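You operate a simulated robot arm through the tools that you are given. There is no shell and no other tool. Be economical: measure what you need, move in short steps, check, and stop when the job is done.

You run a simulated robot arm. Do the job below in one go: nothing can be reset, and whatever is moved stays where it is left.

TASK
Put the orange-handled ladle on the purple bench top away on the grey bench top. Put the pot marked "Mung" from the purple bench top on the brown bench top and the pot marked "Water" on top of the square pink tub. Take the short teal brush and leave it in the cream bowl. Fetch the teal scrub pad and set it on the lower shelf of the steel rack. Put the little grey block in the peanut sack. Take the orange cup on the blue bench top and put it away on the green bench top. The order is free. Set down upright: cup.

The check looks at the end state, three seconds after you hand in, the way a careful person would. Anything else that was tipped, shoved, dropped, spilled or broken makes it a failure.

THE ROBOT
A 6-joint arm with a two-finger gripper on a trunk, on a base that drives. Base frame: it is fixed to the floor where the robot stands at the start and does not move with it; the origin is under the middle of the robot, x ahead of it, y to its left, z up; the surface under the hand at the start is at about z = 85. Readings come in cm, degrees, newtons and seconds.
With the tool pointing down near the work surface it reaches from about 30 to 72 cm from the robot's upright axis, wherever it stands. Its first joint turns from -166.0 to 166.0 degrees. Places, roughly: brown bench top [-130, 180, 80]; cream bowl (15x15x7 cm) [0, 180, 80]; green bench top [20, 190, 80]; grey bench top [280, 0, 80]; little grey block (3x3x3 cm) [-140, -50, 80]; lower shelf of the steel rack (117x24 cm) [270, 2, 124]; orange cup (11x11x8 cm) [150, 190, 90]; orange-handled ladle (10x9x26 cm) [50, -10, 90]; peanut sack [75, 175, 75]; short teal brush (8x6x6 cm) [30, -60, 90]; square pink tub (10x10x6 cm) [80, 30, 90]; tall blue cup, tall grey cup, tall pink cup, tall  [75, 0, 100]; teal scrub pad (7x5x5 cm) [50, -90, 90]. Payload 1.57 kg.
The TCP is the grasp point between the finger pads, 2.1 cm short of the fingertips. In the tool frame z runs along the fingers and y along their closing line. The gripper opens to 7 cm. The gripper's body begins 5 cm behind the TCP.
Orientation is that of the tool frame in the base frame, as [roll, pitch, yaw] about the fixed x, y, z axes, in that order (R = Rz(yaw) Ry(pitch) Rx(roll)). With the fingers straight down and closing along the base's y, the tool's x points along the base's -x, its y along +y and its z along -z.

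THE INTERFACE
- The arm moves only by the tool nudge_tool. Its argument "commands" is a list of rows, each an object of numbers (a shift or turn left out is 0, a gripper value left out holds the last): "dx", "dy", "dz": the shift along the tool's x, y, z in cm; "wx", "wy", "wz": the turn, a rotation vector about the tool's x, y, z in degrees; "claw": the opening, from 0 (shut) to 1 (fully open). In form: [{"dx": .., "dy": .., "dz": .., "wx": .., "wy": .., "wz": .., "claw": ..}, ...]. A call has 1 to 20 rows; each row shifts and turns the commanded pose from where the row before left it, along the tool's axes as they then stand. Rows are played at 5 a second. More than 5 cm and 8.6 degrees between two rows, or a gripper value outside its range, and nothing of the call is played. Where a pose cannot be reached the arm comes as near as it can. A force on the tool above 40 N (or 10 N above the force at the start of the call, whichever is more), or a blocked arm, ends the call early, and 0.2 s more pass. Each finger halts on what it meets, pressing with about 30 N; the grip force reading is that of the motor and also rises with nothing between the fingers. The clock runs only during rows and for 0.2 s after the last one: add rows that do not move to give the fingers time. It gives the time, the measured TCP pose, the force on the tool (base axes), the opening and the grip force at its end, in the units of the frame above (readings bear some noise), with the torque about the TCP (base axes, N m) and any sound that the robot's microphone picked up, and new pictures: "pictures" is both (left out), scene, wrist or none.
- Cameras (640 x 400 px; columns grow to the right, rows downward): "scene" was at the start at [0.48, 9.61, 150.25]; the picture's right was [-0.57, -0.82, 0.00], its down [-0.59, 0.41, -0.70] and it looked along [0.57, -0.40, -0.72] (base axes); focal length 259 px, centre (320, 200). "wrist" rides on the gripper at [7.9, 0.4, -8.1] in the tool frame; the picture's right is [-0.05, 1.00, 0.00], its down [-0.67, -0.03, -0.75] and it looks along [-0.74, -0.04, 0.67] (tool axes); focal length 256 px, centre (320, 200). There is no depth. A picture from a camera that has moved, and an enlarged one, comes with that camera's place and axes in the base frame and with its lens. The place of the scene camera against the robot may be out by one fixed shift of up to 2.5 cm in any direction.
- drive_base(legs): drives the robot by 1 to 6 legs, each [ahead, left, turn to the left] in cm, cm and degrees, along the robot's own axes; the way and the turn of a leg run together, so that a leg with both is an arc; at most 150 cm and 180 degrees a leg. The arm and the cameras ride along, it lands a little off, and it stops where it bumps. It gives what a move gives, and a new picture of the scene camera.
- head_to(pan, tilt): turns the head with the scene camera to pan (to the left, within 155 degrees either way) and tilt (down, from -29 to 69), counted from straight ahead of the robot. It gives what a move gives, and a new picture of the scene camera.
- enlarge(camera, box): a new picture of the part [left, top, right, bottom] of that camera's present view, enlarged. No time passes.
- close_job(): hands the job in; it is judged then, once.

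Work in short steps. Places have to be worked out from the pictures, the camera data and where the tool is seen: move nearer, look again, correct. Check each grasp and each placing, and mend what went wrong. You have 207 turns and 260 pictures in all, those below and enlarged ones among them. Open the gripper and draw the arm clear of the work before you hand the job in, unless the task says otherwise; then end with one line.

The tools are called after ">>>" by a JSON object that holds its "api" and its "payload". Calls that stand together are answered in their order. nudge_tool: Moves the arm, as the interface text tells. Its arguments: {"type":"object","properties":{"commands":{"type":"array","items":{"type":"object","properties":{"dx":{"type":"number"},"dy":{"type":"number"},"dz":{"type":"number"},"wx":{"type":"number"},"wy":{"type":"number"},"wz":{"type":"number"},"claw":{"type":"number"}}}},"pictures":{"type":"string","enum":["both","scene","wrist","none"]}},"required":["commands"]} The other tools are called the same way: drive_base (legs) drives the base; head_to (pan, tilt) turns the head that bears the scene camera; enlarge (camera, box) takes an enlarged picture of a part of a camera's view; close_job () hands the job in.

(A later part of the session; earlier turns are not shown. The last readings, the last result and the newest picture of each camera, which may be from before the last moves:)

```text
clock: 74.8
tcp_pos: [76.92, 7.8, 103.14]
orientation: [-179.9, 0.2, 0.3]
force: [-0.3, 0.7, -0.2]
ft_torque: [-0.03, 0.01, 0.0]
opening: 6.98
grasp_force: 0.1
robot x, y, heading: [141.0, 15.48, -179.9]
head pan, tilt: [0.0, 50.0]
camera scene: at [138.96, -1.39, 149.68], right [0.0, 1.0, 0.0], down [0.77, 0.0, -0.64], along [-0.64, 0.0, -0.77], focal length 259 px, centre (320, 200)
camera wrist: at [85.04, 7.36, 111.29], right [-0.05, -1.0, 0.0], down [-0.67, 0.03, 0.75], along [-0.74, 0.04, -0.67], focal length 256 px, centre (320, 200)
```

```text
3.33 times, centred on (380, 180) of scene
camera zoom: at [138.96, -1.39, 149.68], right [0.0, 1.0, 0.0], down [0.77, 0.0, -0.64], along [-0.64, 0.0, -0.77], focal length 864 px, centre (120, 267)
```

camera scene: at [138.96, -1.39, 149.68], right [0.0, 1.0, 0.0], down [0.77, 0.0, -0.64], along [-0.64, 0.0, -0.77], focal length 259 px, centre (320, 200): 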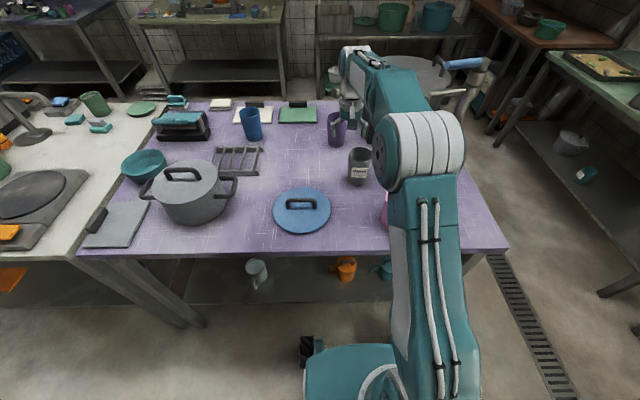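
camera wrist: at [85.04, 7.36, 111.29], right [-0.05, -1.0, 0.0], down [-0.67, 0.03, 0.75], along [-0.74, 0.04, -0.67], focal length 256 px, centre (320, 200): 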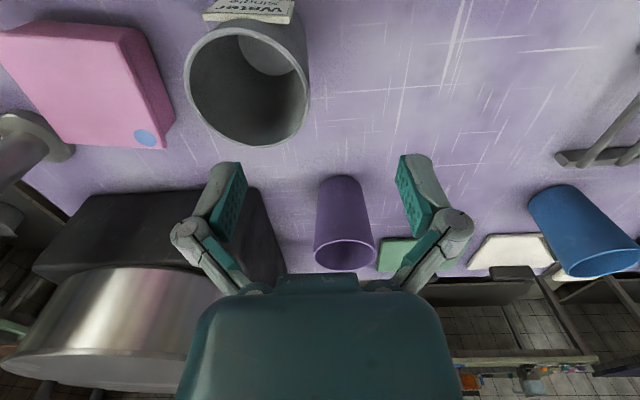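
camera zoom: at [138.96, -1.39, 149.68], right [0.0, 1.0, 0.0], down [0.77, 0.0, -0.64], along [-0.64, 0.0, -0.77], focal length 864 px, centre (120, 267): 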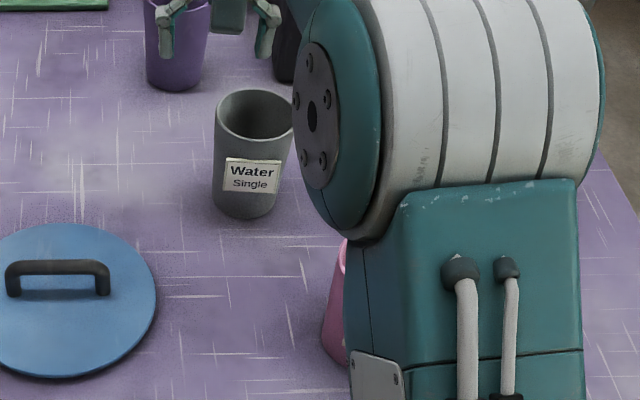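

Refined cup centre ≈(78.5,12.1), rim z≈96. Shift and descend to pinch the -y wall.

>>> {"api": "nudge_tool", "payload": {"commands": [{"dx": 1.6, "dy": -0.4, "dz": 1}, {"dz": 3}, {"dz": 3}, {"dz": 2.5}, {}], "pictures": "wrist"}}

>>> {"api": "enlarge", "payload": {"camera": "scene", "box": [300, 120, 460, 240]}}

```text
clock: 76.0
tcp_pos: [78.61, 8.23, 93.61]
orientation: [-179.9, 0.0, 0.2]
force: [0.4, -0.4, 0.1]
ft_torque: [-0.02, -0.02, 0.0]
opening: 7.01
grasp_force: 0.1
robot x, y, heading: [140.92, 15.24, -179.8]
head pan, tilt: [0.0, 50.0]
camera wrist: at [86.7, 7.81, 101.76], right [-0.05, -1.0, 0.0], down [-0.67, 0.03, 0.75], along [-0.74, 0.04, -0.67], focal length 256 px, centre (320, 200)
```

wrist: 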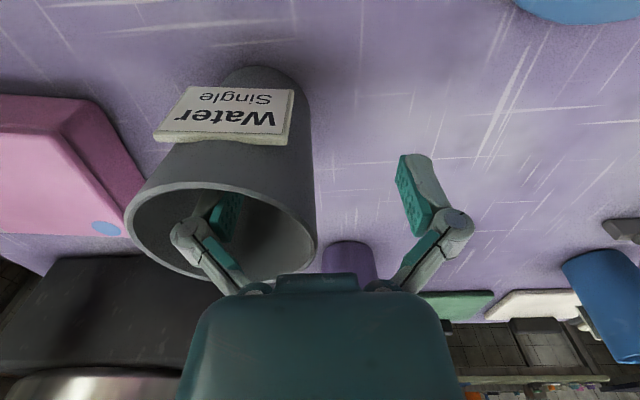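

```text
3.33 times, centred on (380, 180) of scene
camera zoom: at [138.96, -1.38, 149.68], right [0.0, 1.0, 0.0], down [0.77, 0.0, -0.64], along [-0.64, 0.0, -0.77], focal length 864 px, centre (120, 267)
```

zoom: 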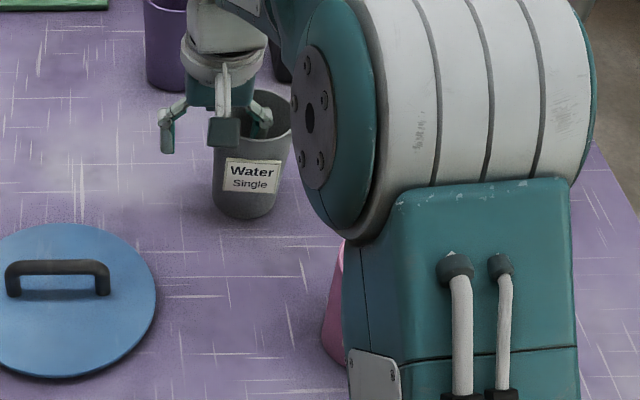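

One finger is inside the cup, one outside. Close and lift a little.

>>> {"api": "nudge_tool", "payload": {"commands": [{"claw": 0}, {}, {}, {}, {"dz": -2}, {"dz": -3}, {"dz": -4}, {"dz": -3}, {}], "pictures": "both"}}

```text
clock: 78.0
tcp_pos: [78.52, 8.14, 105.66]
orientation: [-179.9, 0.0, 0.4]
force: [-0.7, -0.7, -0.9]
ft_torque: [-0.04, -0.03, 0.01]
opening: 0.58
grasp_force: 30.4
robot x, y, heading: [141.12, 15.59, -179.9]
head pan, tilt: [0.0, 50.0]
camera scene: at [138.96, -1.39, 149.68], right [0.0, 1.0, 0.0], down [0.77, 0.0, -0.64], along [-0.64, 0.0, -0.77], focal length 259 px, centre (320, 200)
camera wrist: at [86.62, 7.76, 113.88], right [-0.05, -1.0, 0.0], down [-0.67, 0.03, 0.75], along [-0.74, 0.04, -0.67], focal length 256 px, centre (320, 200)
```

scene: 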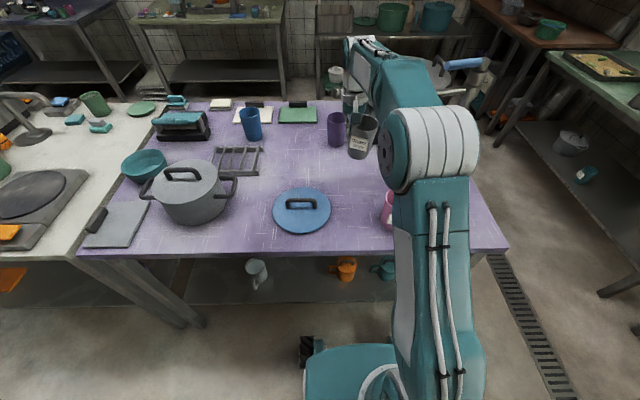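
wrist: 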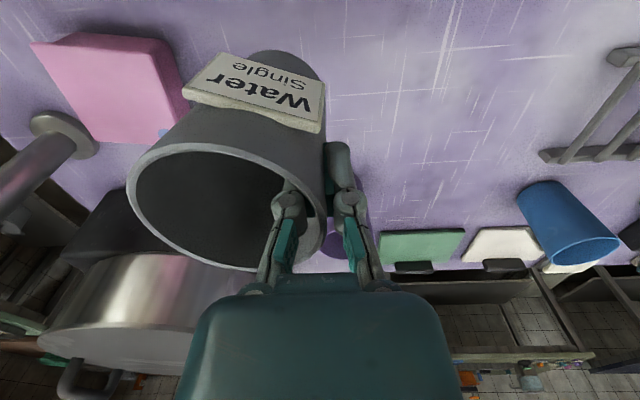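

Held. Tub corners triangulate to a centre of about (77,26.7). I carry the cup over and lower to just above the tub.

>>> {"api": "nudge_tool", "payload": {"commands": [{"dy": -4}, {"dy": -4}, {"dy": -4, "dx": -1}, {"dy": -2.8, "dx": -0.5}, {}, {"dz": 2}, {}], "pictures": "both"}}

>>> {"api": "enlarge", "payload": {"camera": "scene", "box": [300, 100, 460, 220]}}

```text
clock: 79.0
tcp_pos: [77.44, 20.31, 105.93]
orientation: [179.7, 0.0, 0.8]
force: [0.7, -10.6, 0.3]
ft_torque: [0.67, 0.03, -0.22]
opening: 0.61
grasp_force: 30.2
robot x, y, heading: [141.33, 15.44, -179.7]
head pan, tilt: [0.0, 50.0]
stopped in row 4: the force on the tool passed its limit at 53 N (the readings are from after the stop); the commanded pose is now the measured one
camera scene: at [139.0, -1.86, 149.64], right [-0.01, 1.0, 0.0], down [0.77, 0.01, -0.64], along [-0.64, 0.0, -0.77], focal length 259 px, centre (320, 200)
camera wrist: at [85.32, 20.09, 114.06], right [-0.04, -1.0, 0.01], down [-0.67, 0.03, 0.74], along [-0.74, 0.02, -0.67], focal length 256 px, centre (320, 200)
```

scene: 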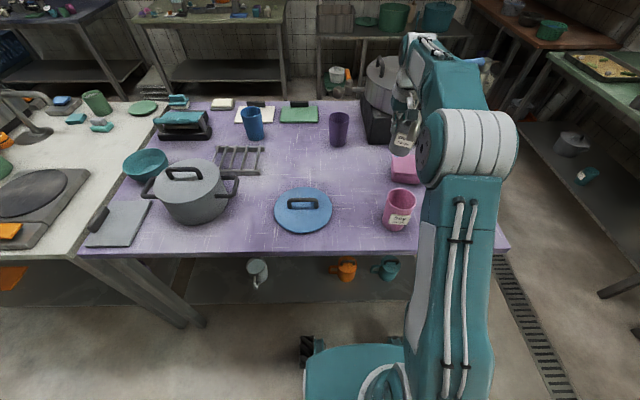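
wrist: 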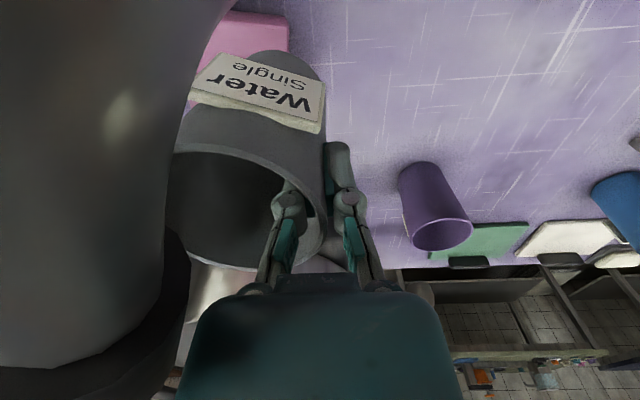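

```text
3.33 times, centred on (380, 160) of scene
camera zoom: at [139.0, -1.86, 149.64], right [-0.01, 1.0, 0.0], down [0.77, 0.01, -0.64], along [-0.64, 0.0, -0.77], focal length 864 px, centre (120, 333)
```

zoom: 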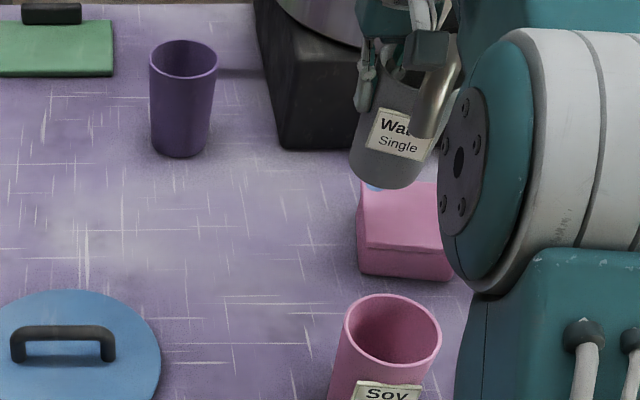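

Something blocked: the swivel tap's silver spout hangs right over the tub area. I back off and look at it.

>>> {"api": "nudge_tool", "payload": {"commands": [{"dy": 3}, {"dy": 4}, {"dy": 4}, {}], "pictures": "both"}}

>>> {"api": "head_to", "payload": {"pan": -25, "tilt": 35}}

```text
clock: 80.0
tcp_pos: [77.46, 9.78, 106.16]
orientation: [179.5, 0.0, 0.8]
force: [0.4, 0.3, -0.9]
ft_torque: [-0.06, 0.02, -0.02]
opening: 0.62
grasp_force: 30.2
robot x, y, heading: [140.99, 15.46, -179.9]
head pan, tilt: [0.0, 50.0]
camera scene: at [138.99, -1.19, 149.7], right [-0.01, 1.0, 0.0], down [0.77, 0.01, -0.64], along [-0.64, 0.0, -0.77], focal length 259 px, centre (320, 200)
camera wrist: at [85.5, 9.56, 114.3], right [-0.04, -1.0, 0.01], down [-0.67, 0.03, 0.74], along [-0.74, 0.02, -0.67], focal length 256 px, centre (320, 200)
```

scene: 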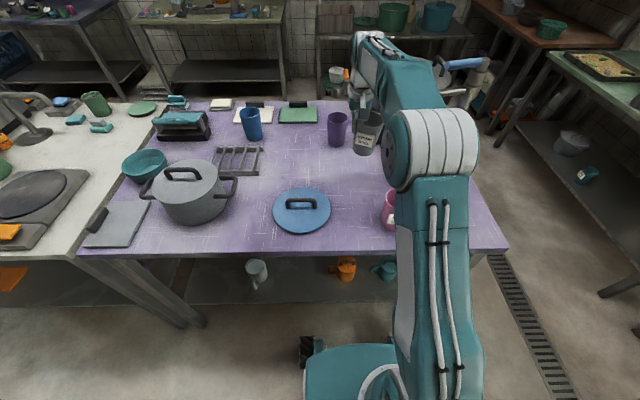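
wrist: 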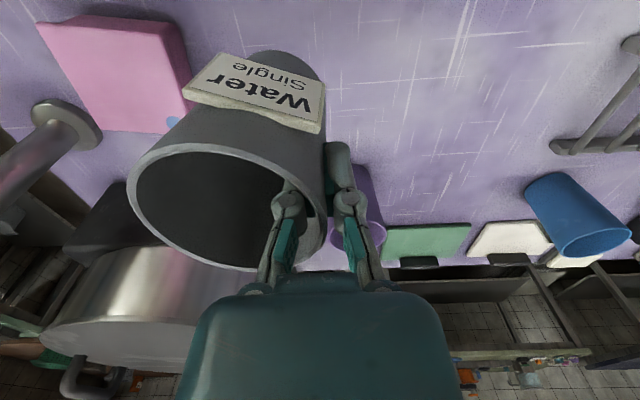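

```text
clock: 80.9
tcp_pos: [77.43, 9.74, 105.99]
orientation: [179.5, 0.0, 0.9]
force: [-0.5, -0.1, -0.5]
ft_torque: [-0.01, 0.02, 0.02]
opening: 0.61
grasp_force: 29.9
robot x, y, heading: [141.16, 15.63, -179.3]
head pan, tilt: [-25.0, 35.0]
camera scene: at [138.69, 2.34, 151.86], right [0.42, 0.91, 0.0], down [0.52, -0.24, -0.82], along [-0.74, 0.34, -0.57], focal length 259 px, centre (320, 200)
```

scene: 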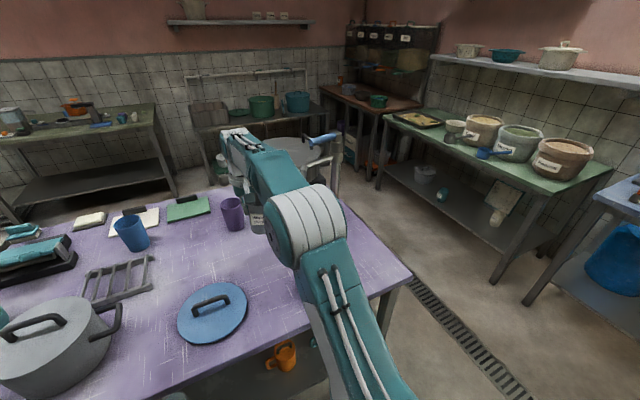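

The tap's swivel pipe hangs over the tub. I move the arm aside to get an unobstructed look at the tap.

>>> {"api": "nudge_tool", "payload": {"commands": [{"dy": 4, "dz": -1}, {"dy": 4}, {"dy": 4}, {"dy": 4}, {"dy": 4}, {"dy": 4}, {}], "pictures": "none"}}

>>> {"api": "head_to", "payload": {"pan": -25, "tilt": 40}}

>>> {"api": "enlarge", "payload": {"camera": "scene", "box": [230, 90, 410, 230]}}

```text
clock: 82.5
tcp_pos: [77.84, -14.43, 107.14]
orientation: [179.5, -0.2, 0.9]
force: [0.4, 0.4, -0.4]
ft_torque: [-0.03, 0.0, -0.05]
opening: 0.59
grasp_force: 30.9
robot x, y, heading: [141.01, 15.36, -179.3]
head pan, tilt: [-25.0, 35.0]
```

```text
clock: 83.2
tcp_pos: [77.87, -14.56, 107.14]
orientation: [179.6, 0.0, 0.9]
force: [0.0, -0.1, -0.6]
ft_torque: [-0.03, 0.01, -0.01]
opening: 0.58
grasp_force: 29.8
robot x, y, heading: [141.55, 15.73, -179.6]
head pan, tilt: [-25.0, 40.0]
camera scene: at [138.95, 2.0, 151.09], right [0.42, 0.91, 0.0], down [0.59, -0.27, -0.77], along [-0.7, 0.32, -0.64], focal length 259 px, centre (320, 200)
```

scene: 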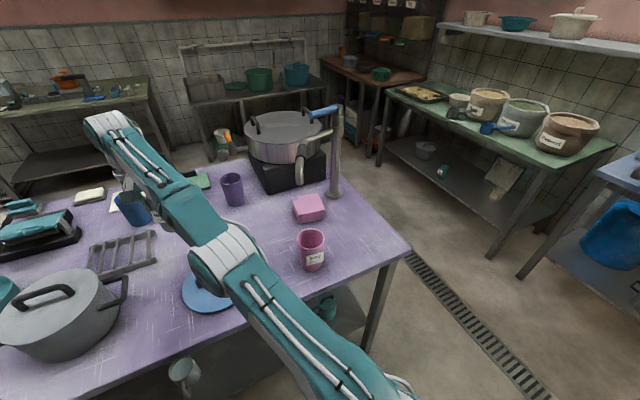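

```text
2.86 times, centred on (320, 160) of scene
camera zoom: at [138.95, 2.0, 151.09], right [0.42, 0.91, 0.0], down [0.59, -0.27, -0.77], along [-0.7, 0.32, -0.64], focal length 740 px, centre (320, 314)
```

zoom: 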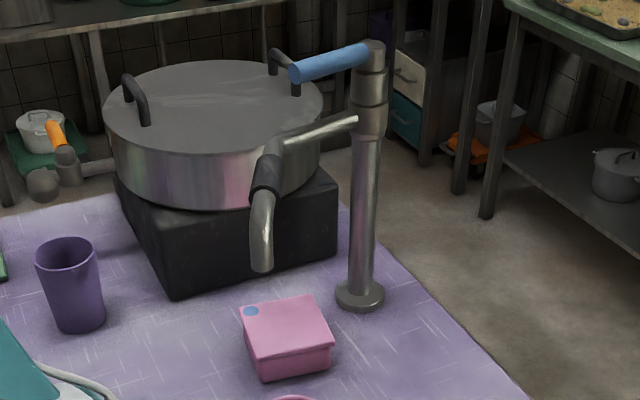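

The nozzle hangs near (88,21) with its pipe crossing above the tub, so a vertical tool can't pass. Plan: set the cup back on its old free spot, regrip its -x wall with the tool leaning from the -y side, and place it that way.

>>> {"api": "nudge_tool", "payload": {"commands": [{"dy": -4}, {"dy": -4}, {"dy": -4}, {"dy": -4}, {"dy": -4}, {"dy": -2.5, "dx": 0.6}, {"dz": 4}, {"dz": 4}, {"dz": 3}, {"dz": 1.5}, {}], "pictures": "none"}}

>>> {"api": "enlarge", "payload": {"camera": "scene", "box": [210, 120, 350, 240]}}

```text
clock: 85.5
tcp_pos: [73.46, -9.51, 99.48]
orientation: [179.5, -0.1, 0.9]
force: [0.9, -0.6, -0.7]
ft_torque: [-0.01, -0.01, 0.02]
opening: 0.64
grasp_force: 29.4
out of reach, approached as far as the arm can: row 1, 2, 3, 4, 5, 6, 7, 8, 9, 10
robot x, y, heading: [140.96, 15.23, -179.5]
head pan, tilt: [-25.0, 40.0]
```

```text
3.33 times, centred on (280, 180) of scene
camera zoom: at [138.92, 2.06, 151.09], right [0.42, 0.91, 0.0], down [0.59, -0.27, -0.77], along [-0.7, 0.32, -0.64], focal length 864 px, centre (453, 267)
```

zoom: 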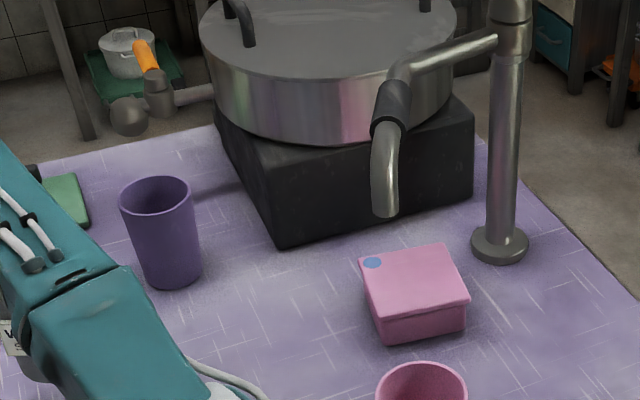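

The arm got stuck short of the command. I raise back up first and see how it responds.

>>> {"api": "nudge_tool", "payload": {"commands": [{"dz": -4}, {"dz": -4}, {"dz": -4}, {}], "pictures": "both"}}

```text
clock: 86.5
tcp_pos: [76.36, -8.16, 109.22]
orientation: [179.6, 0.0, 0.9]
force: [-0.4, -0.6, -0.7]
ft_torque: [-0.03, -0.04, -0.01]
opening: 0.59
grasp_force: 29.7
out of reach, approached as far as the arm can: row 1, 2, 3
robot x, y, heading: [141.02, 15.39, -179.7]
head pan, tilt: [-25.0, 40.0]
camera scene: at [138.94, 2.08, 151.1], right [0.42, 0.91, 0.0], down [0.59, -0.27, -0.77], along [-0.7, 0.32, -0.64], focal length 259 px, centre (320, 200)
camera wrist: at [84.3, -8.46, 117.49], right [-0.04, -1.0, 0.01], down [-0.67, 0.03, 0.74], along [-0.74, 0.02, -0.67], focal length 256 px, centre (320, 200)
```

scene: 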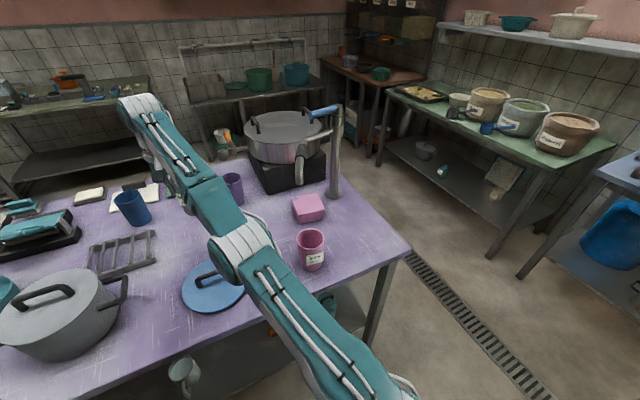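
wrist: 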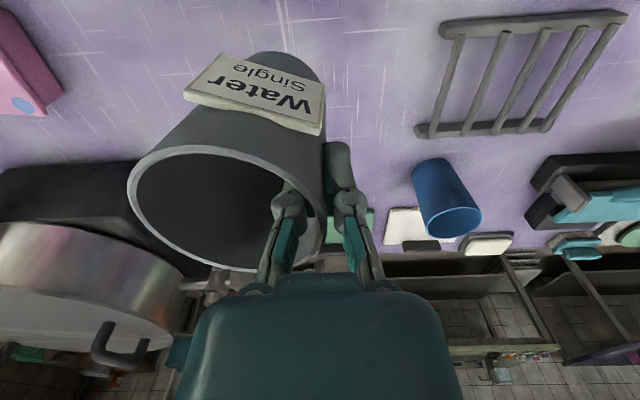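

Check whether the arm settles toward the command by idling.

>>> {"api": "nudge_tool", "payload": {"commands": [{}, {}, {}, {}, {}], "pictures": "none"}}

```text
clock: 87.8
tcp_pos: [76.24, -8.19, 109.33]
orientation: [179.6, 0.0, 0.9]
force: [0.8, 0.0, -0.9]
ft_torque: [0.0, -0.01, -0.01]
opening: 0.6
grasp_force: 29.7
robot x, y, heading: [140.75, 15.52, -179.8]
head pan, tilt: [-25.0, 40.0]
```

Test with a small move toward the robot.

>>> {"api": "nudge_tool", "payload": {"commands": [{"dx": 3}, {"dx": 3}, {}], "pictures": "none"}}

```text
clock: 88.5
tcp_pos: [76.27, -8.18, 109.27]
orientation: [179.6, 0.0, 0.9]
force: [-0.3, 0.7, -1.7]
ft_torque: [-0.01, 0.0, -0.02]
opening: 0.58
grasp_force: 30.2
out of reach, approached as far as the arm can: row 1, 2
robot x, y, heading: [141.07, 15.34, -179.6]
head pan, tilt: [-25.0, 40.0]
```

Try the opposite lateral direction.

>>> {"api": "nudge_tool", "payload": {"commands": [{"dy": 3}, {"dy": 3}, {"dy": 3}, {}], "pictures": "none"}}

```text
clock: 89.5
tcp_pos: [79.27, -16.05, 108.19]
orientation: [179.6, -0.1, 0.9]
force: [-0.8, 0.1, -0.4]
ft_torque: [-0.03, 0.01, -0.02]
opening: 0.63
grasp_force: 30.0
out of reach, approached as far as the arm can: row 1, 2, 3
robot x, y, heading: [141.21, 15.29, -179.6]
head pan, tilt: [-25.0, 40.0]
```

The solver seems stuck near full extension. I bring the command back over the measured pose, then pull inward.

>>> {"api": "nudge_tool", "payload": {"commands": [{"dy": 4}, {"dy": 4}, {"dy": 4}, {"dy": 3, "dz": -3}, {}], "pictures": "scene"}}

```text
clock: 90.8
tcp_pos: [85.98, -26.38, 108.25]
orientation: [179.5, 0.0, 0.9]
force: [0.1, -0.2, -0.1]
ft_torque: [-0.03, 0.02, 0.03]
opening: 0.57
grasp_force: 29.6
out of reach, approached as far as the arm can: row 1, 2, 3, 4
robot x, y, heading: [140.71, 15.17, -179.6]
head pan, tilt: [-25.0, 40.0]
camera scene: at [138.98, 1.97, 151.09], right [0.42, 0.91, 0.0], down [0.59, -0.27, -0.77], along [-0.7, 0.32, -0.64], focal length 259 px, centre (320, 200)
```

scene: 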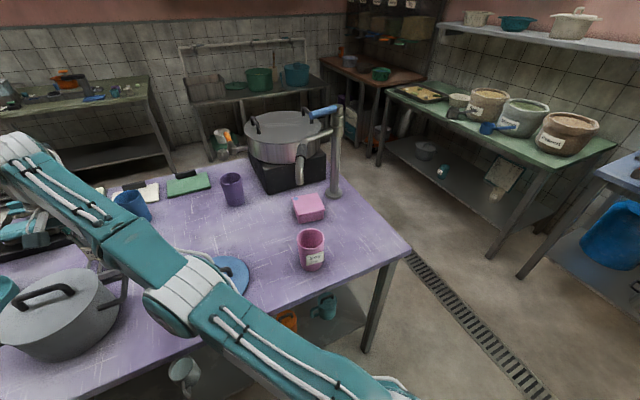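

The elbow looks stretched straight (distance from the axis stays ~70). I command strongly inward to re-bend it.

>>> {"api": "nudge_tool", "payload": {"commands": [{"dx": 4}, {"dx": 4}, {"dx": 4}, {"dx": 4}, {"dx": 4}, {}, {}], "pictures": "none"}}

```text
clock: 92.3
tcp_pos: [86.53, -26.74, 108.44]
orientation: [179.8, 0.0, 0.9]
force: [0.7, 0.0, -0.6]
ft_torque: [-0.03, 0.02, 0.0]
opening: 0.58
grasp_force: 29.8
out of reach, approached as far as the arm can: row 1, 2, 3, 4, 5
robot x, y, heading: [140.94, 15.41, -179.5]
head pan, tilt: [-25.0, 40.0]
```

Perhaps driving re-seats the commanded pose; I back the base 3 cm and retry.

>>> {"api": "drive_base", "payload": {"legs": [[-3, 0, 0]]}}

>>> {"api": "nudge_tool", "payload": {"commands": [{"dz": -1}, {"dx": 1, "dz": -2}, {"dx": 2, "dz": -2}, {}], "pictures": "none"}}

```text
clock: 93.2
tcp_pos: [89.54, -26.69, 108.53]
orientation: [179.7, -0.1, 0.9]
force: [0.2, -1.0, -0.1]
ft_torque: [0.0, -0.03, -0.01]
opening: 0.6
grasp_force: 30.6
robot x, y, heading: [144.38, 15.37, -179.9]
head pan, tilt: [-25.0, 40.0]
camera scene: at [141.94, 1.97, 151.09], right [0.42, 0.91, 0.0], down [0.59, -0.27, -0.77], along [-0.7, 0.32, -0.64], focal length 259 px, centre (320, 200)
```

scene: 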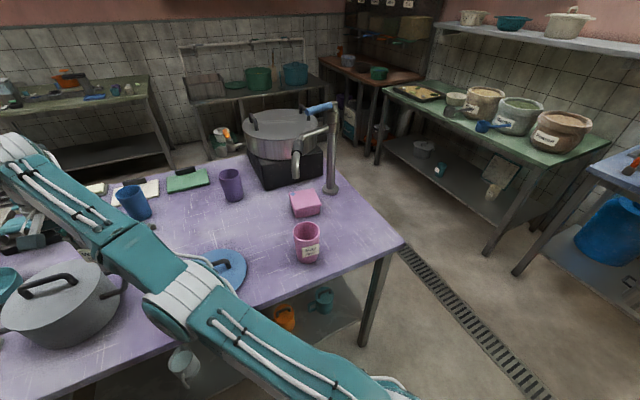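

```text
clock: 94.2
tcp_pos: [92.57, -26.49, 113.74]
orientation: [179.8, -0.3, 0.8]
force: [0.8, -0.4, -0.5]
ft_torque: [-0.05, 0.02, -0.03]
opening: 0.59
grasp_force: 29.7
robot x, y, heading: [144.18, 15.47, -179.5]
head pan, tilt: [-25.0, 40.0]
```

Driving re-seated the command. I pull the arm in and centre it, then reposition the base closer at y≈9.

>>> {"api": "nudge_tool", "payload": {"commands": [{"dx": 4}, {"dx": 3, "dy": -2}, {"dy": -4}, {"dy": -4}, {"dy": -4}, {"dy": -4}, {"dy": -4}, {"dy": -4}, {"dy": -4}, {}], "pictures": "none"}}

>>> {"api": "drive_base", "payload": {"legs": [[7, 6, 0]]}}

```text
clock: 96.4
tcp_pos: [88.32, -5.19, 115.44]
orientation: [179.6, -0.2, 0.9]
force: [0.2, 0.9, 0.1]
ft_torque: [0.0, -0.03, 0.01]
opening: 0.6
grasp_force: 29.9
out of reach, approached as far as the arm can: row 1, 2, 3, 4, 5
robot x, y, heading: [144.05, 15.0, -179.7]
head pan, tilt: [-25.0, 40.0]
```

```text
clock: 97.5
tcp_pos: [81.42, -9.37, 115.54]
orientation: [179.0, -0.1, 0.7]
force: [-0.7, 0.8, 0.6]
ft_torque: [-0.05, -0.01, -0.01]
opening: 0.6
grasp_force: 30.4
robot x, y, heading: [137.37, 10.4, -180.0]
head pan, tilt: [-25.0, 40.0]
camera scene: at [135.0, -1.73, 151.22], right [0.42, 0.91, -0.01], down [0.59, -0.28, -0.76], along [-0.69, 0.31, -0.65], focal length 259 px, centre (320, 200)
```

scene: 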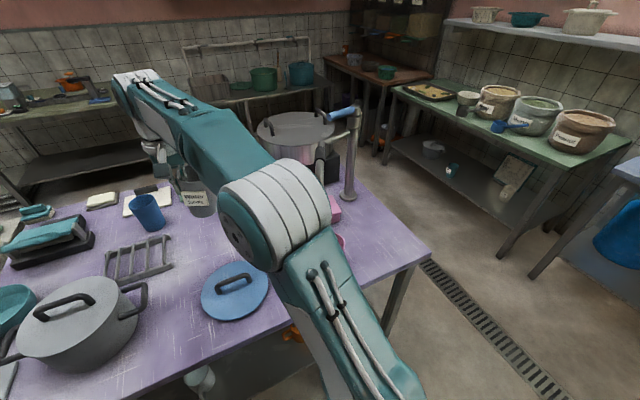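

Arm is bent again. Go to the cup's old spot and lower it to the bench.

>>> {"api": "nudge_tool", "payload": {"commands": [{"dy": -4}, {"dy": -4}, {"dy": -4, "dx": -1}, {"dy": -4, "dx": -1.9}, {"dy": -1.5}, {"dz": 4}, {"dz": 4}, {"dz": 4}, {}], "pictures": "both"}}

```text
clock: 99.5
tcp_pos: [78.24, 6.99, 103.32]
orientation: [179.7, 0.0, 0.7]
force: [0.4, 0.3, -0.3]
ft_torque: [-0.06, 0.0, 0.0]
opening: 0.61
grasp_force: 29.9
robot x, y, heading: [136.99, 9.82, -179.5]
head pan, tilt: [-25.0, 40.0]
camera scene: at [135.0, -3.15, 151.11], right [0.42, 0.91, 0.0], down [0.58, -0.27, -0.77], along [-0.69, 0.32, -0.64], focal length 259 px, centre (320, 200)
camera wrist: at [86.31, 6.66, 111.46], right [-0.04, -1.0, 0.01], down [-0.67, 0.03, 0.74], along [-0.74, 0.03, -0.67], focal length 256 px, centre (320, 200)
```

scene: 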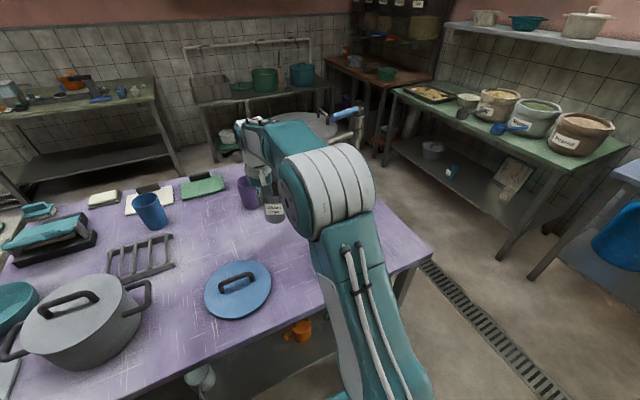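
wrist: 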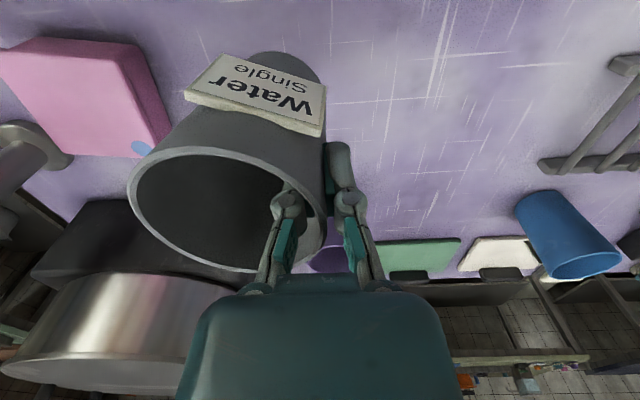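

Lower the remaining 9.5 cm to the bench.

>>> {"api": "nudge_tool", "payload": {"commands": [{"dz": 4}, {"dz": 3.5}, {"dz": 1}, {"dz": 0.7}, {}], "pictures": "none"}}

>>> {"api": "enlarge", "payload": {"camera": "scene", "box": [200, 150, 340, 250]}}

```text
clock: 100.7
tcp_pos: [78.33, 6.83, 94.12]
orientation: [179.7, 0.0, 0.8]
force: [0.2, 0.1, -0.7]
ft_torque: [-0.04, 0.03, 0.01]
opening: 0.6
grasp_force: 29.9
robot x, y, heading: [137.24, 10.05, -179.8]
head pan, tilt: [-25.0, 40.0]
```

```text
4.00 times, centred on (270, 200) of scene
camera zoom: at [135.0, -3.25, 151.11], right [0.42, 0.91, 0.0], down [0.59, -0.27, -0.77], along [-0.69, 0.32, -0.64], focal length 1036 px, centre (520, 200)
```

zoom: 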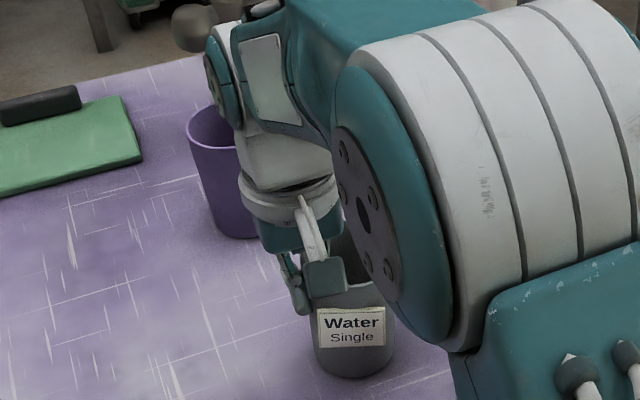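

No contact yet; lower in small steps.

>>> {"api": "nudge_tool", "payload": {"commands": [{"dz": 0.4}, {"dz": 0.4}, {"dz": 0.3}, {}], "pictures": "none"}}

```text
clock: 101.7
tcp_pos: [78.32, 6.59, 93.2]
orientation: [179.6, 0.3, 0.7]
force: [-5.5, -11.4, 37.2]
ft_torque: [0.68, 0.22, 0.15]
opening: 0.58
grasp_force: 30.7
robot x, y, heading: [137.17, 9.8, -179.4]
head pan, tilt: [-25.0, 40.0]
```

In firm contact. Ease up slightly, open, and lift away.

>>> {"api": "nudge_tool", "payload": {"commands": [{"dz": -0.3}, {"claw": 0.5}, {"claw": 1}, {}, {}, {"dz": -3}, {"dz": -4}, {"dz": -4}, {}], "pictures": "wrist"}}

```text
clock: 103.7
tcp_pos: [78.36, 6.82, 104.4]
orientation: [179.7, -0.1, 0.7]
force: [0.2, -0.6, -0.9]
ft_torque: [0.0, -0.03, -0.03]
opening: 7.01
grasp_force: 0.0
robot x, y, heading: [137.03, 9.84, -179.8]
head pan, tilt: [-25.0, 40.0]
camera wrist: at [86.31, 6.49, 112.52], right [-0.04, -1.0, 0.01], down [-0.67, 0.03, 0.74], along [-0.74, 0.03, -0.67], focal length 256 px, centre (320, 200)
```

wrist: 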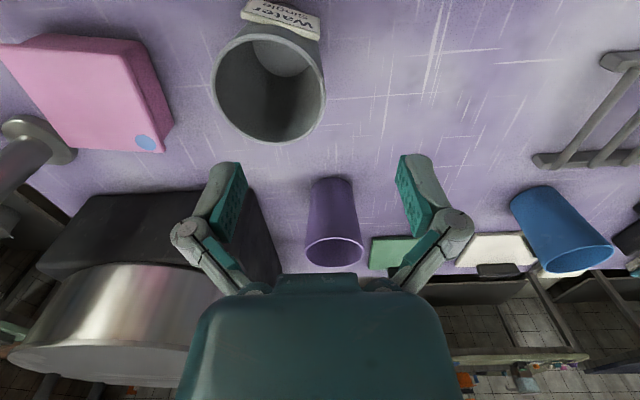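

Cup stands at ≈(79.2,10.0); tub top centre ≈(76,26.7). Rotate the tool so the camera side faces -y, then lean it 40° so the wrist stays on the -y side.

>>> {"api": "nudge_tool", "payload": {"commands": [{"dz": -4}, {"wz": 8.5}, {"wz": 8.5}, {"wz": 8.5}, {"wz": 8.5}, {"wz": 8.5}, {"wz": 8.5}, {"wz": 8.5}, {"wz": 8.5}, {"wz": 8.5}, {"wz": 8.5}, {"wz": 5.7}, {"wy": -8}, {"wy": -8}, {"wy": -8}, {"wy": -8}, {"wy": -8}, {}], "pictures": "both"}}

```text
clock: 107.5
tcp_pos: [78.23, 6.74, 108.44]
orientation: [-180.0, 39.7, -90.0]
force: [-0.9, 0.0, -0.1]
ft_torque: [0.0, 0.04, 0.0]
opening: 7.01
grasp_force: 0.1
robot x, y, heading: [137.12, 9.77, -179.5]
head pan, tilt: [-25.0, 40.0]
camera scene: at [135.0, -3.34, 151.1], right [0.42, 0.91, 0.0], down [0.58, -0.27, -0.77], along [-0.69, 0.32, -0.64], focal length 259 px, centre (320, 200)
camera wrist: at [77.91, -4.54, 109.61], right [-1.0, 0.04, 0.03], down [0.03, 0.04, 1.0], along [0.04, 1.0, -0.04], focal length 256 px, centre (320, 200)
```

scene: 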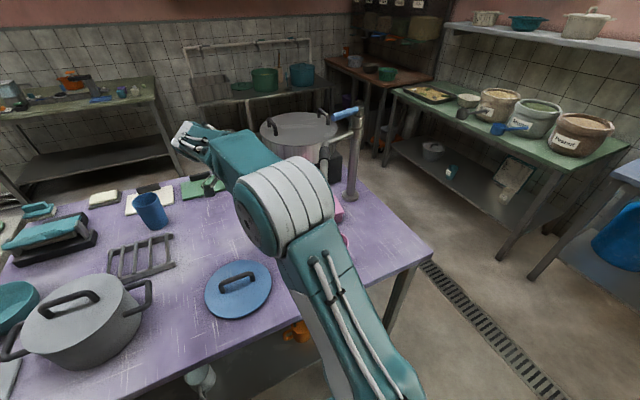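
wrist: 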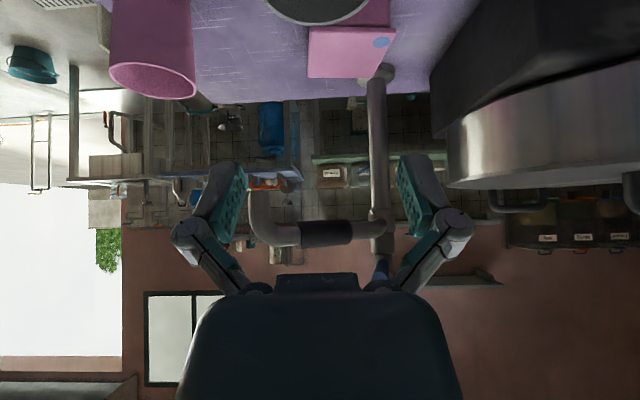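

Great side view: pipe at z≈113, nozzle tip z≈107, so the cup (rim ≈102 on tub) fits beneath. Now approach the cup's -x wall, pausing above the rim.

>>> {"api": "nudge_tool", "payload": {"commands": [{"dy": 2.8}, {"dz": 3, "dx": 1.5}, {"dz": 3, "dx": 1.5}, {"dz": 2, "dx": 1}, {}], "pictures": "both"}}

>>> {"api": "enlarge", "payload": {"camera": "scene", "box": [180, 120, 340, 240]}}

```text
clock: 108.7
tcp_pos: [75.69, 8.9, 99.77]
orientation: [179.9, 39.7, -90.0]
force: [0.7, 0.4, -0.1]
ft_torque: [-0.04, 0.05, 0.02]
opening: 7.0
grasp_force: 0.1
robot x, y, heading: [137.02, 9.8, -179.7]
head pan, tilt: [-25.0, 40.0]
camera scene: at [134.98, -3.31, 151.1], right [0.42, 0.91, 0.0], down [0.59, -0.27, -0.77], along [-0.69, 0.32, -0.64], focal length 259 px, centre (320, 200)
camera wrist: at [75.31, -2.47, 100.88], right [-1.0, 0.04, 0.03], down [0.04, 0.04, 1.0], along [0.04, 1.0, -0.04], focal length 256 px, centre (320, 200)
```

scene: 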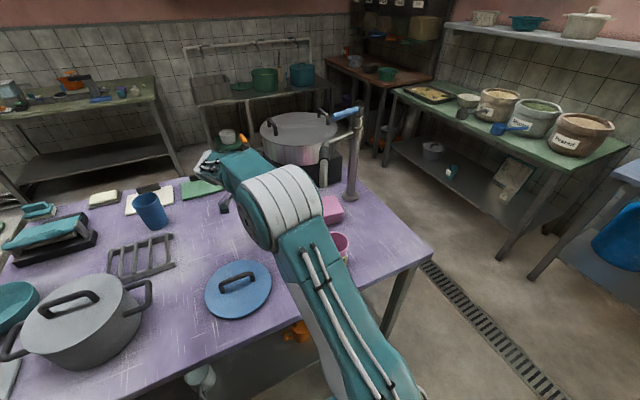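
wrist: 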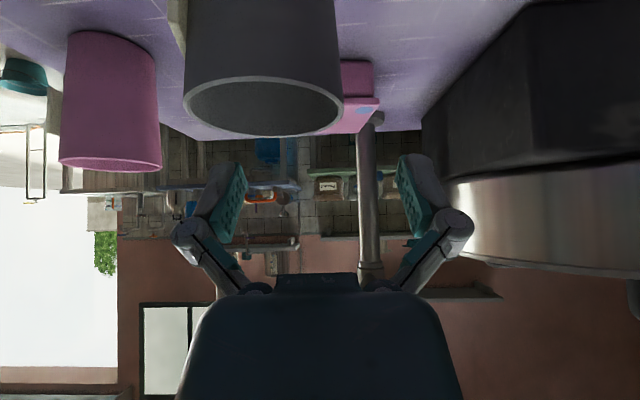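

```text
3.33 times, centred on (260, 180) of scene
camera zoom: at [134.98, -3.31, 151.1], right [0.42, 0.91, 0.0], down [0.59, -0.27, -0.77], along [-0.69, 0.32, -0.64], focal length 864 px, centre (520, 267)
```

zoom: 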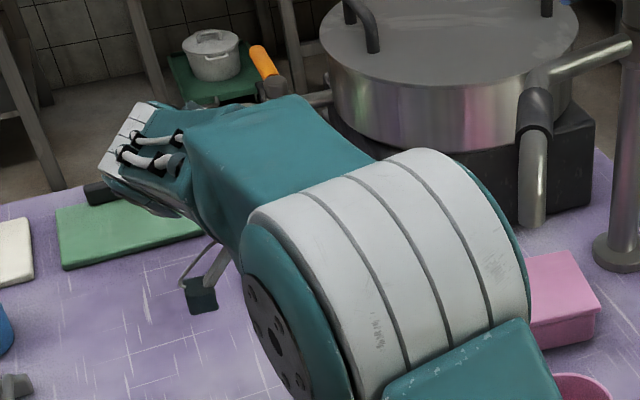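

The -x wall lies at x≈74.8, centre y≈10.8, rim z≈95.9. Shift and descend to grip, then close.

>>> {"api": "nudge_tool", "payload": {"commands": [{"dy": 0.9}, {"dz": 2.6, "dx": 1}, {"dz": 2.7, "dx": 0.95}, {}], "pictures": "wrist"}}

```text
clock: 109.7
tcp_pos: [74.63, 10.64, 94.12]
orientation: [-180.0, 39.6, -90.0]
force: [0.6, 0.7, -0.8]
ft_torque: [0.03, 0.0, 0.04]
opening: 7.02
grasp_force: 0.1
robot x, y, heading: [137.24, 9.77, -179.7]
head pan, tilt: [-25.0, 40.0]
camera wrist: at [74.33, -0.62, 95.45], right [-1.0, 0.04, 0.03], down [0.04, 0.04, 1.0], along [0.04, 1.0, -0.04], focal length 256 px, centre (320, 200)
```

wrist: 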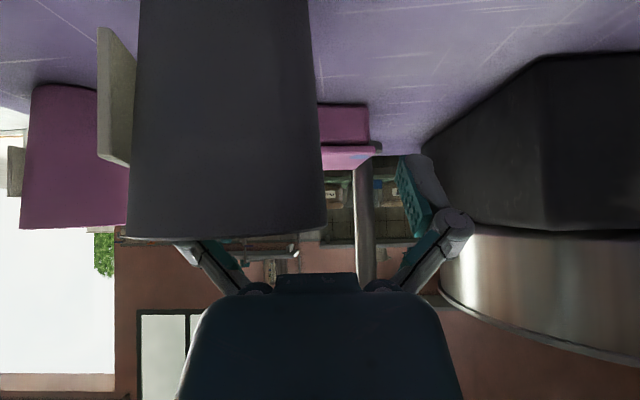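

Fingers straddle the wall. Close and lift straight up 8 cm.

>>> {"api": "nudge_tool", "payload": {"commands": [{"claw": 0}, {}, {}, {}, {"dz": -1.53, "dx": -1.29}, {"dz": -1.53, "dx": -1.29}, {"dz": -1.53, "dx": -1.29}, {"dz": -1.53, "dx": -1.29}, {}], "pictures": "both"}}

```text
clock: 111.7
tcp_pos: [74.59, 10.75, 102.52]
orientation: [-179.9, 39.7, -90.1]
force: [0.4, 0.9, -0.7]
ft_torque: [-0.02, 0.0, -0.01]
opening: 0.64
grasp_force: 30.4
robot x, y, heading: [137.02, 9.99, -179.7]
head pan, tilt: [-25.0, 40.0]
camera scene: at [134.98, -3.3, 151.1], right [0.42, 0.91, 0.0], down [0.59, -0.27, -0.77], along [-0.69, 0.32, -0.64], focal length 259 px, centre (320, 200)
camera wrist: at [74.24, -0.54, 103.76], right [-1.0, 0.04, 0.03], down [0.03, 0.04, 1.0], along [0.04, 1.0, -0.04], focal length 256 px, centre (320, 200)
```

scene: 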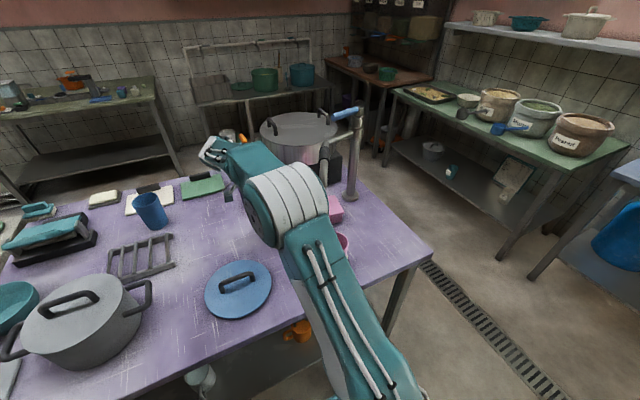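
wrist: 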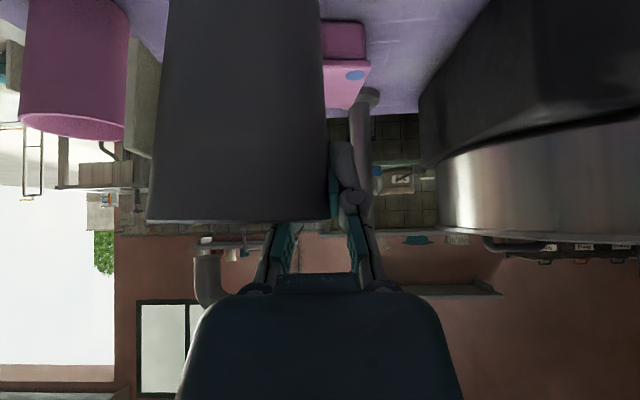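

Held upright. Shift x by -2.8 first (clear of the nozzle), rise 1 cm, then slide +y over the tub.

>>> {"api": "nudge_tool", "payload": {"commands": [{"dy": 2.8}, {"dz": -0.77, "dx": -0.64}, {"dz": 2.4, "dx": -2.86}, {"dz": 2.4, "dx": -2.86}, {"dz": 2.4, "dx": -2.86}, {"dz": 2.4, "dx": -2.86}, {}], "pictures": "both"}}

>>> {"api": "enlarge", "payload": {"camera": "scene", "box": [240, 110, 400, 230]}}

```text
clock: 113.3
tcp_pos: [71.9, 25.91, 103.11]
orientation: [-179.9, 39.6, -90.1]
force: [0.7, 0.0, -0.3]
ft_torque: [-0.03, -0.02, 0.02]
opening: 0.59
grasp_force: 30.4
robot x, y, heading: [137.08, 10.0, -179.8]
head pan, tilt: [-25.0, 40.0]
camera scene: at [134.96, -3.21, 151.11], right [0.42, 0.91, 0.0], down [0.59, -0.27, -0.77], along [-0.69, 0.32, -0.64], focal length 259 px, centre (320, 200)
camera wrist: at [71.46, 14.64, 104.34], right [-1.0, 0.04, 0.03], down [0.03, 0.04, 1.0], along [0.04, 1.0, -0.04], focal length 256 px, centre (320, 200)
```

scene: 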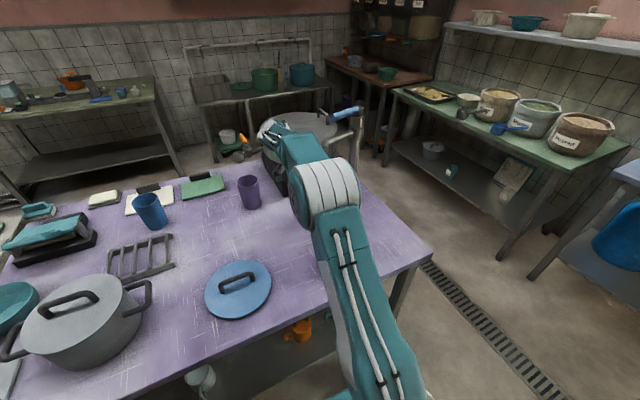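
wrist: 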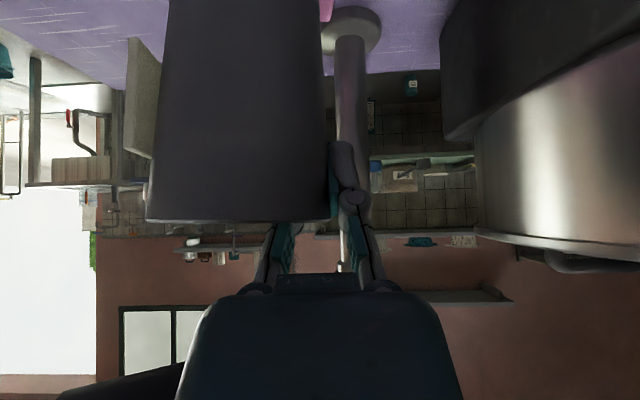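

```text
3.33 times, centred on (320, 170) of scene
camera zoom: at [134.96, -3.21, 151.11], right [0.42, 0.91, 0.0], down [0.59, -0.27, -0.77], along [-0.69, 0.32, -0.64], focal length 864 px, centre (320, 300)
```

zoom: 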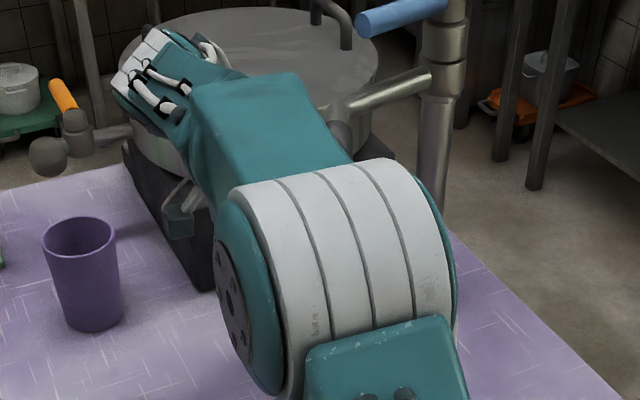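

Cup is over the tub centre (≈(75.8,26)). Lower gently until contact.

>>> {"api": "nudge_tool", "payload": {"commands": [{"dz": 1.15, "dx": 0.96}, {"dz": 0.77, "dx": 0.64}, {"dz": 0.38, "dx": 0.32}, {}], "pictures": "none"}}

```text
clock: 114.3
tcp_pos: [71.86, 25.88, 100.15]
orientation: [-179.9, 39.7, -90.0]
force: [0.8, 0.4, -0.7]
ft_torque: [0.01, 0.04, 0.0]
opening: 0.61
grasp_force: 30.1
robot x, y, heading: [136.93, 10.24, -179.5]
head pan, tilt: [-25.0, 40.0]
```

>>> {"api": "nudge_tool", "payload": {"commands": [{"dz": 0.23, "dx": 0.19}, {"dz": 0.23, "dx": 0.19}, {}], "pictures": "none"}}

```text
clock: 115.1
tcp_pos: [71.82, 25.84, 99.74]
orientation: [179.9, 39.7, -90.1]
force: [0.1, -0.6, 11.3]
ft_torque: [-0.21, -0.6, -0.02]
opening: 0.62
grasp_force: 30.5
robot x, y, heading: [137.17, 9.93, -179.9]
head pan, tilt: [-25.0, 40.0]
```

Contact at 11 N on the tub. Release, rise straight up, then withdraw toward -y.

>>> {"api": "nudge_tool", "payload": {"commands": [{"claw": 0.3}, {"claw": 0.6}, {"claw": 1}, {}, {"dz": -1.53, "dx": -1.29}, {"dz": -1.53, "dx": -1.29}, {"dz": -1.53, "dx": -1.29}, {"dz": -2.4, "dx": 2.86}, {"dz": -2.4, "dx": 2.86}, {"dz": -2.4, "dx": 2.86}, {"dz": -2.4, "dx": 2.86}, {"dz": -2.4, "dx": 2.86}, {}], "pictures": "both"}}

```text
clock: 117.9
tcp_pos: [71.67, 7.24, 105.81]
orientation: [-179.9, 39.5, -90.0]
force: [0.3, 0.0, -0.1]
ft_torque: [0.03, -0.01, 0.02]
opening: 7.02
grasp_force: 0.1
robot x, y, heading: [137.01, 9.9, -179.7]
head pan, tilt: [-25.0, 40.0]
camera scene: at [134.97, -3.32, 151.1], right [0.42, 0.91, 0.0], down [0.59, -0.27, -0.77], along [-0.69, 0.32, -0.64], focal length 259 px, centre (320, 200)
camera wrist: at [71.33, -4.07, 107.07], right [-1.0, 0.04, 0.03], down [0.03, 0.04, 1.0], along [0.04, 1.0, -0.04], focal length 256 px, centre (320, 200)
```

scene: 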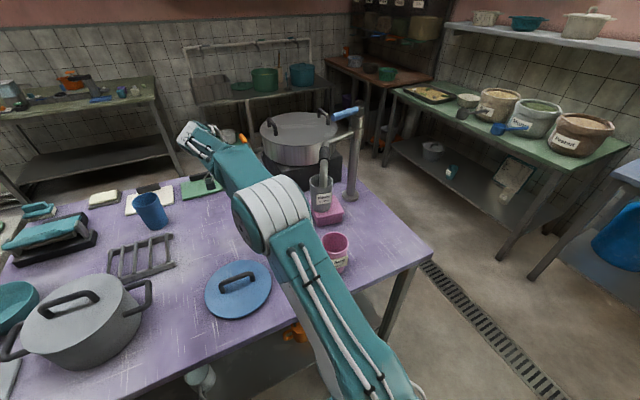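
wrist: 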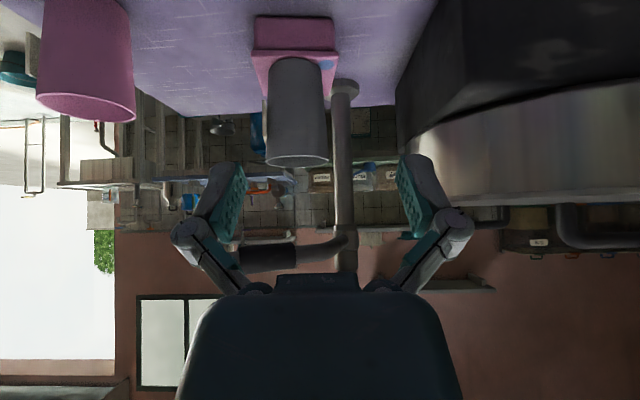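

Water stands on the pink tub. I bring the arm up and in, right the tool, and drive around to the front side for the pad.

>>> {"api": "nudge_tool", "payload": {"commands": [{"dz": -3, "dx": -2.6}, {"dz": -3, "dx": -2.6}, {"dy": -4}, {"dy": -4}, {"wy": 8}, {"wy": 8}, {"wy": 8}, {"wy": 8}, {"wy": 8}, {"wz": -8.5}, {"wz": -8.5}, {"wz": -8.5}, {"wz": -8.5}, {"wz": -8.5}, {"wz": -8.5}, {"wz": -8.5}, {"wz": -8.5}, {"wz": -8.5}, {"wz": -8.5}, {"wz": -5}], "pictures": "none"}}

>>> {"api": "nudge_tool", "payload": {"commands": [{"dx": 3, "dz": -2}, {"dx": 3, "dz": -2}, {}], "pictures": "scene"}}

```text
clock: 122.1
tcp_pos: [79.63, 7.17, 113.65]
orientation: [179.6, 0.0, 0.1]
force: [-1.0, -0.8, -0.8]
ft_torque: [0.02, -0.02, -0.02]
opening: 6.99
grasp_force: 0.1
robot x, y, heading: [136.95, 9.82, -179.8]
head pan, tilt: [-25.0, 40.0]
```

```text
clock: 122.9
tcp_pos: [85.82, 7.18, 117.63]
orientation: [179.7, -0.2, 0.0]
force: [0.1, -0.7, -0.7]
ft_torque: [0.0, -0.03, 0.02]
opening: 6.97
grasp_force: 0.0
robot x, y, heading: [137.29, 9.81, -179.4]
head pan, tilt: [-25.0, 40.0]
camera scene: at [135.06, -3.25, 151.11], right [0.42, 0.91, 0.0], down [0.58, -0.27, -0.77], along [-0.7, 0.32, -0.64], focal length 259 px, centre (320, 200)
```

scene: 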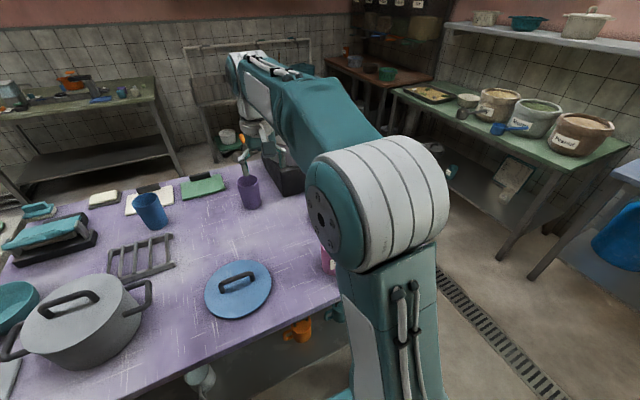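

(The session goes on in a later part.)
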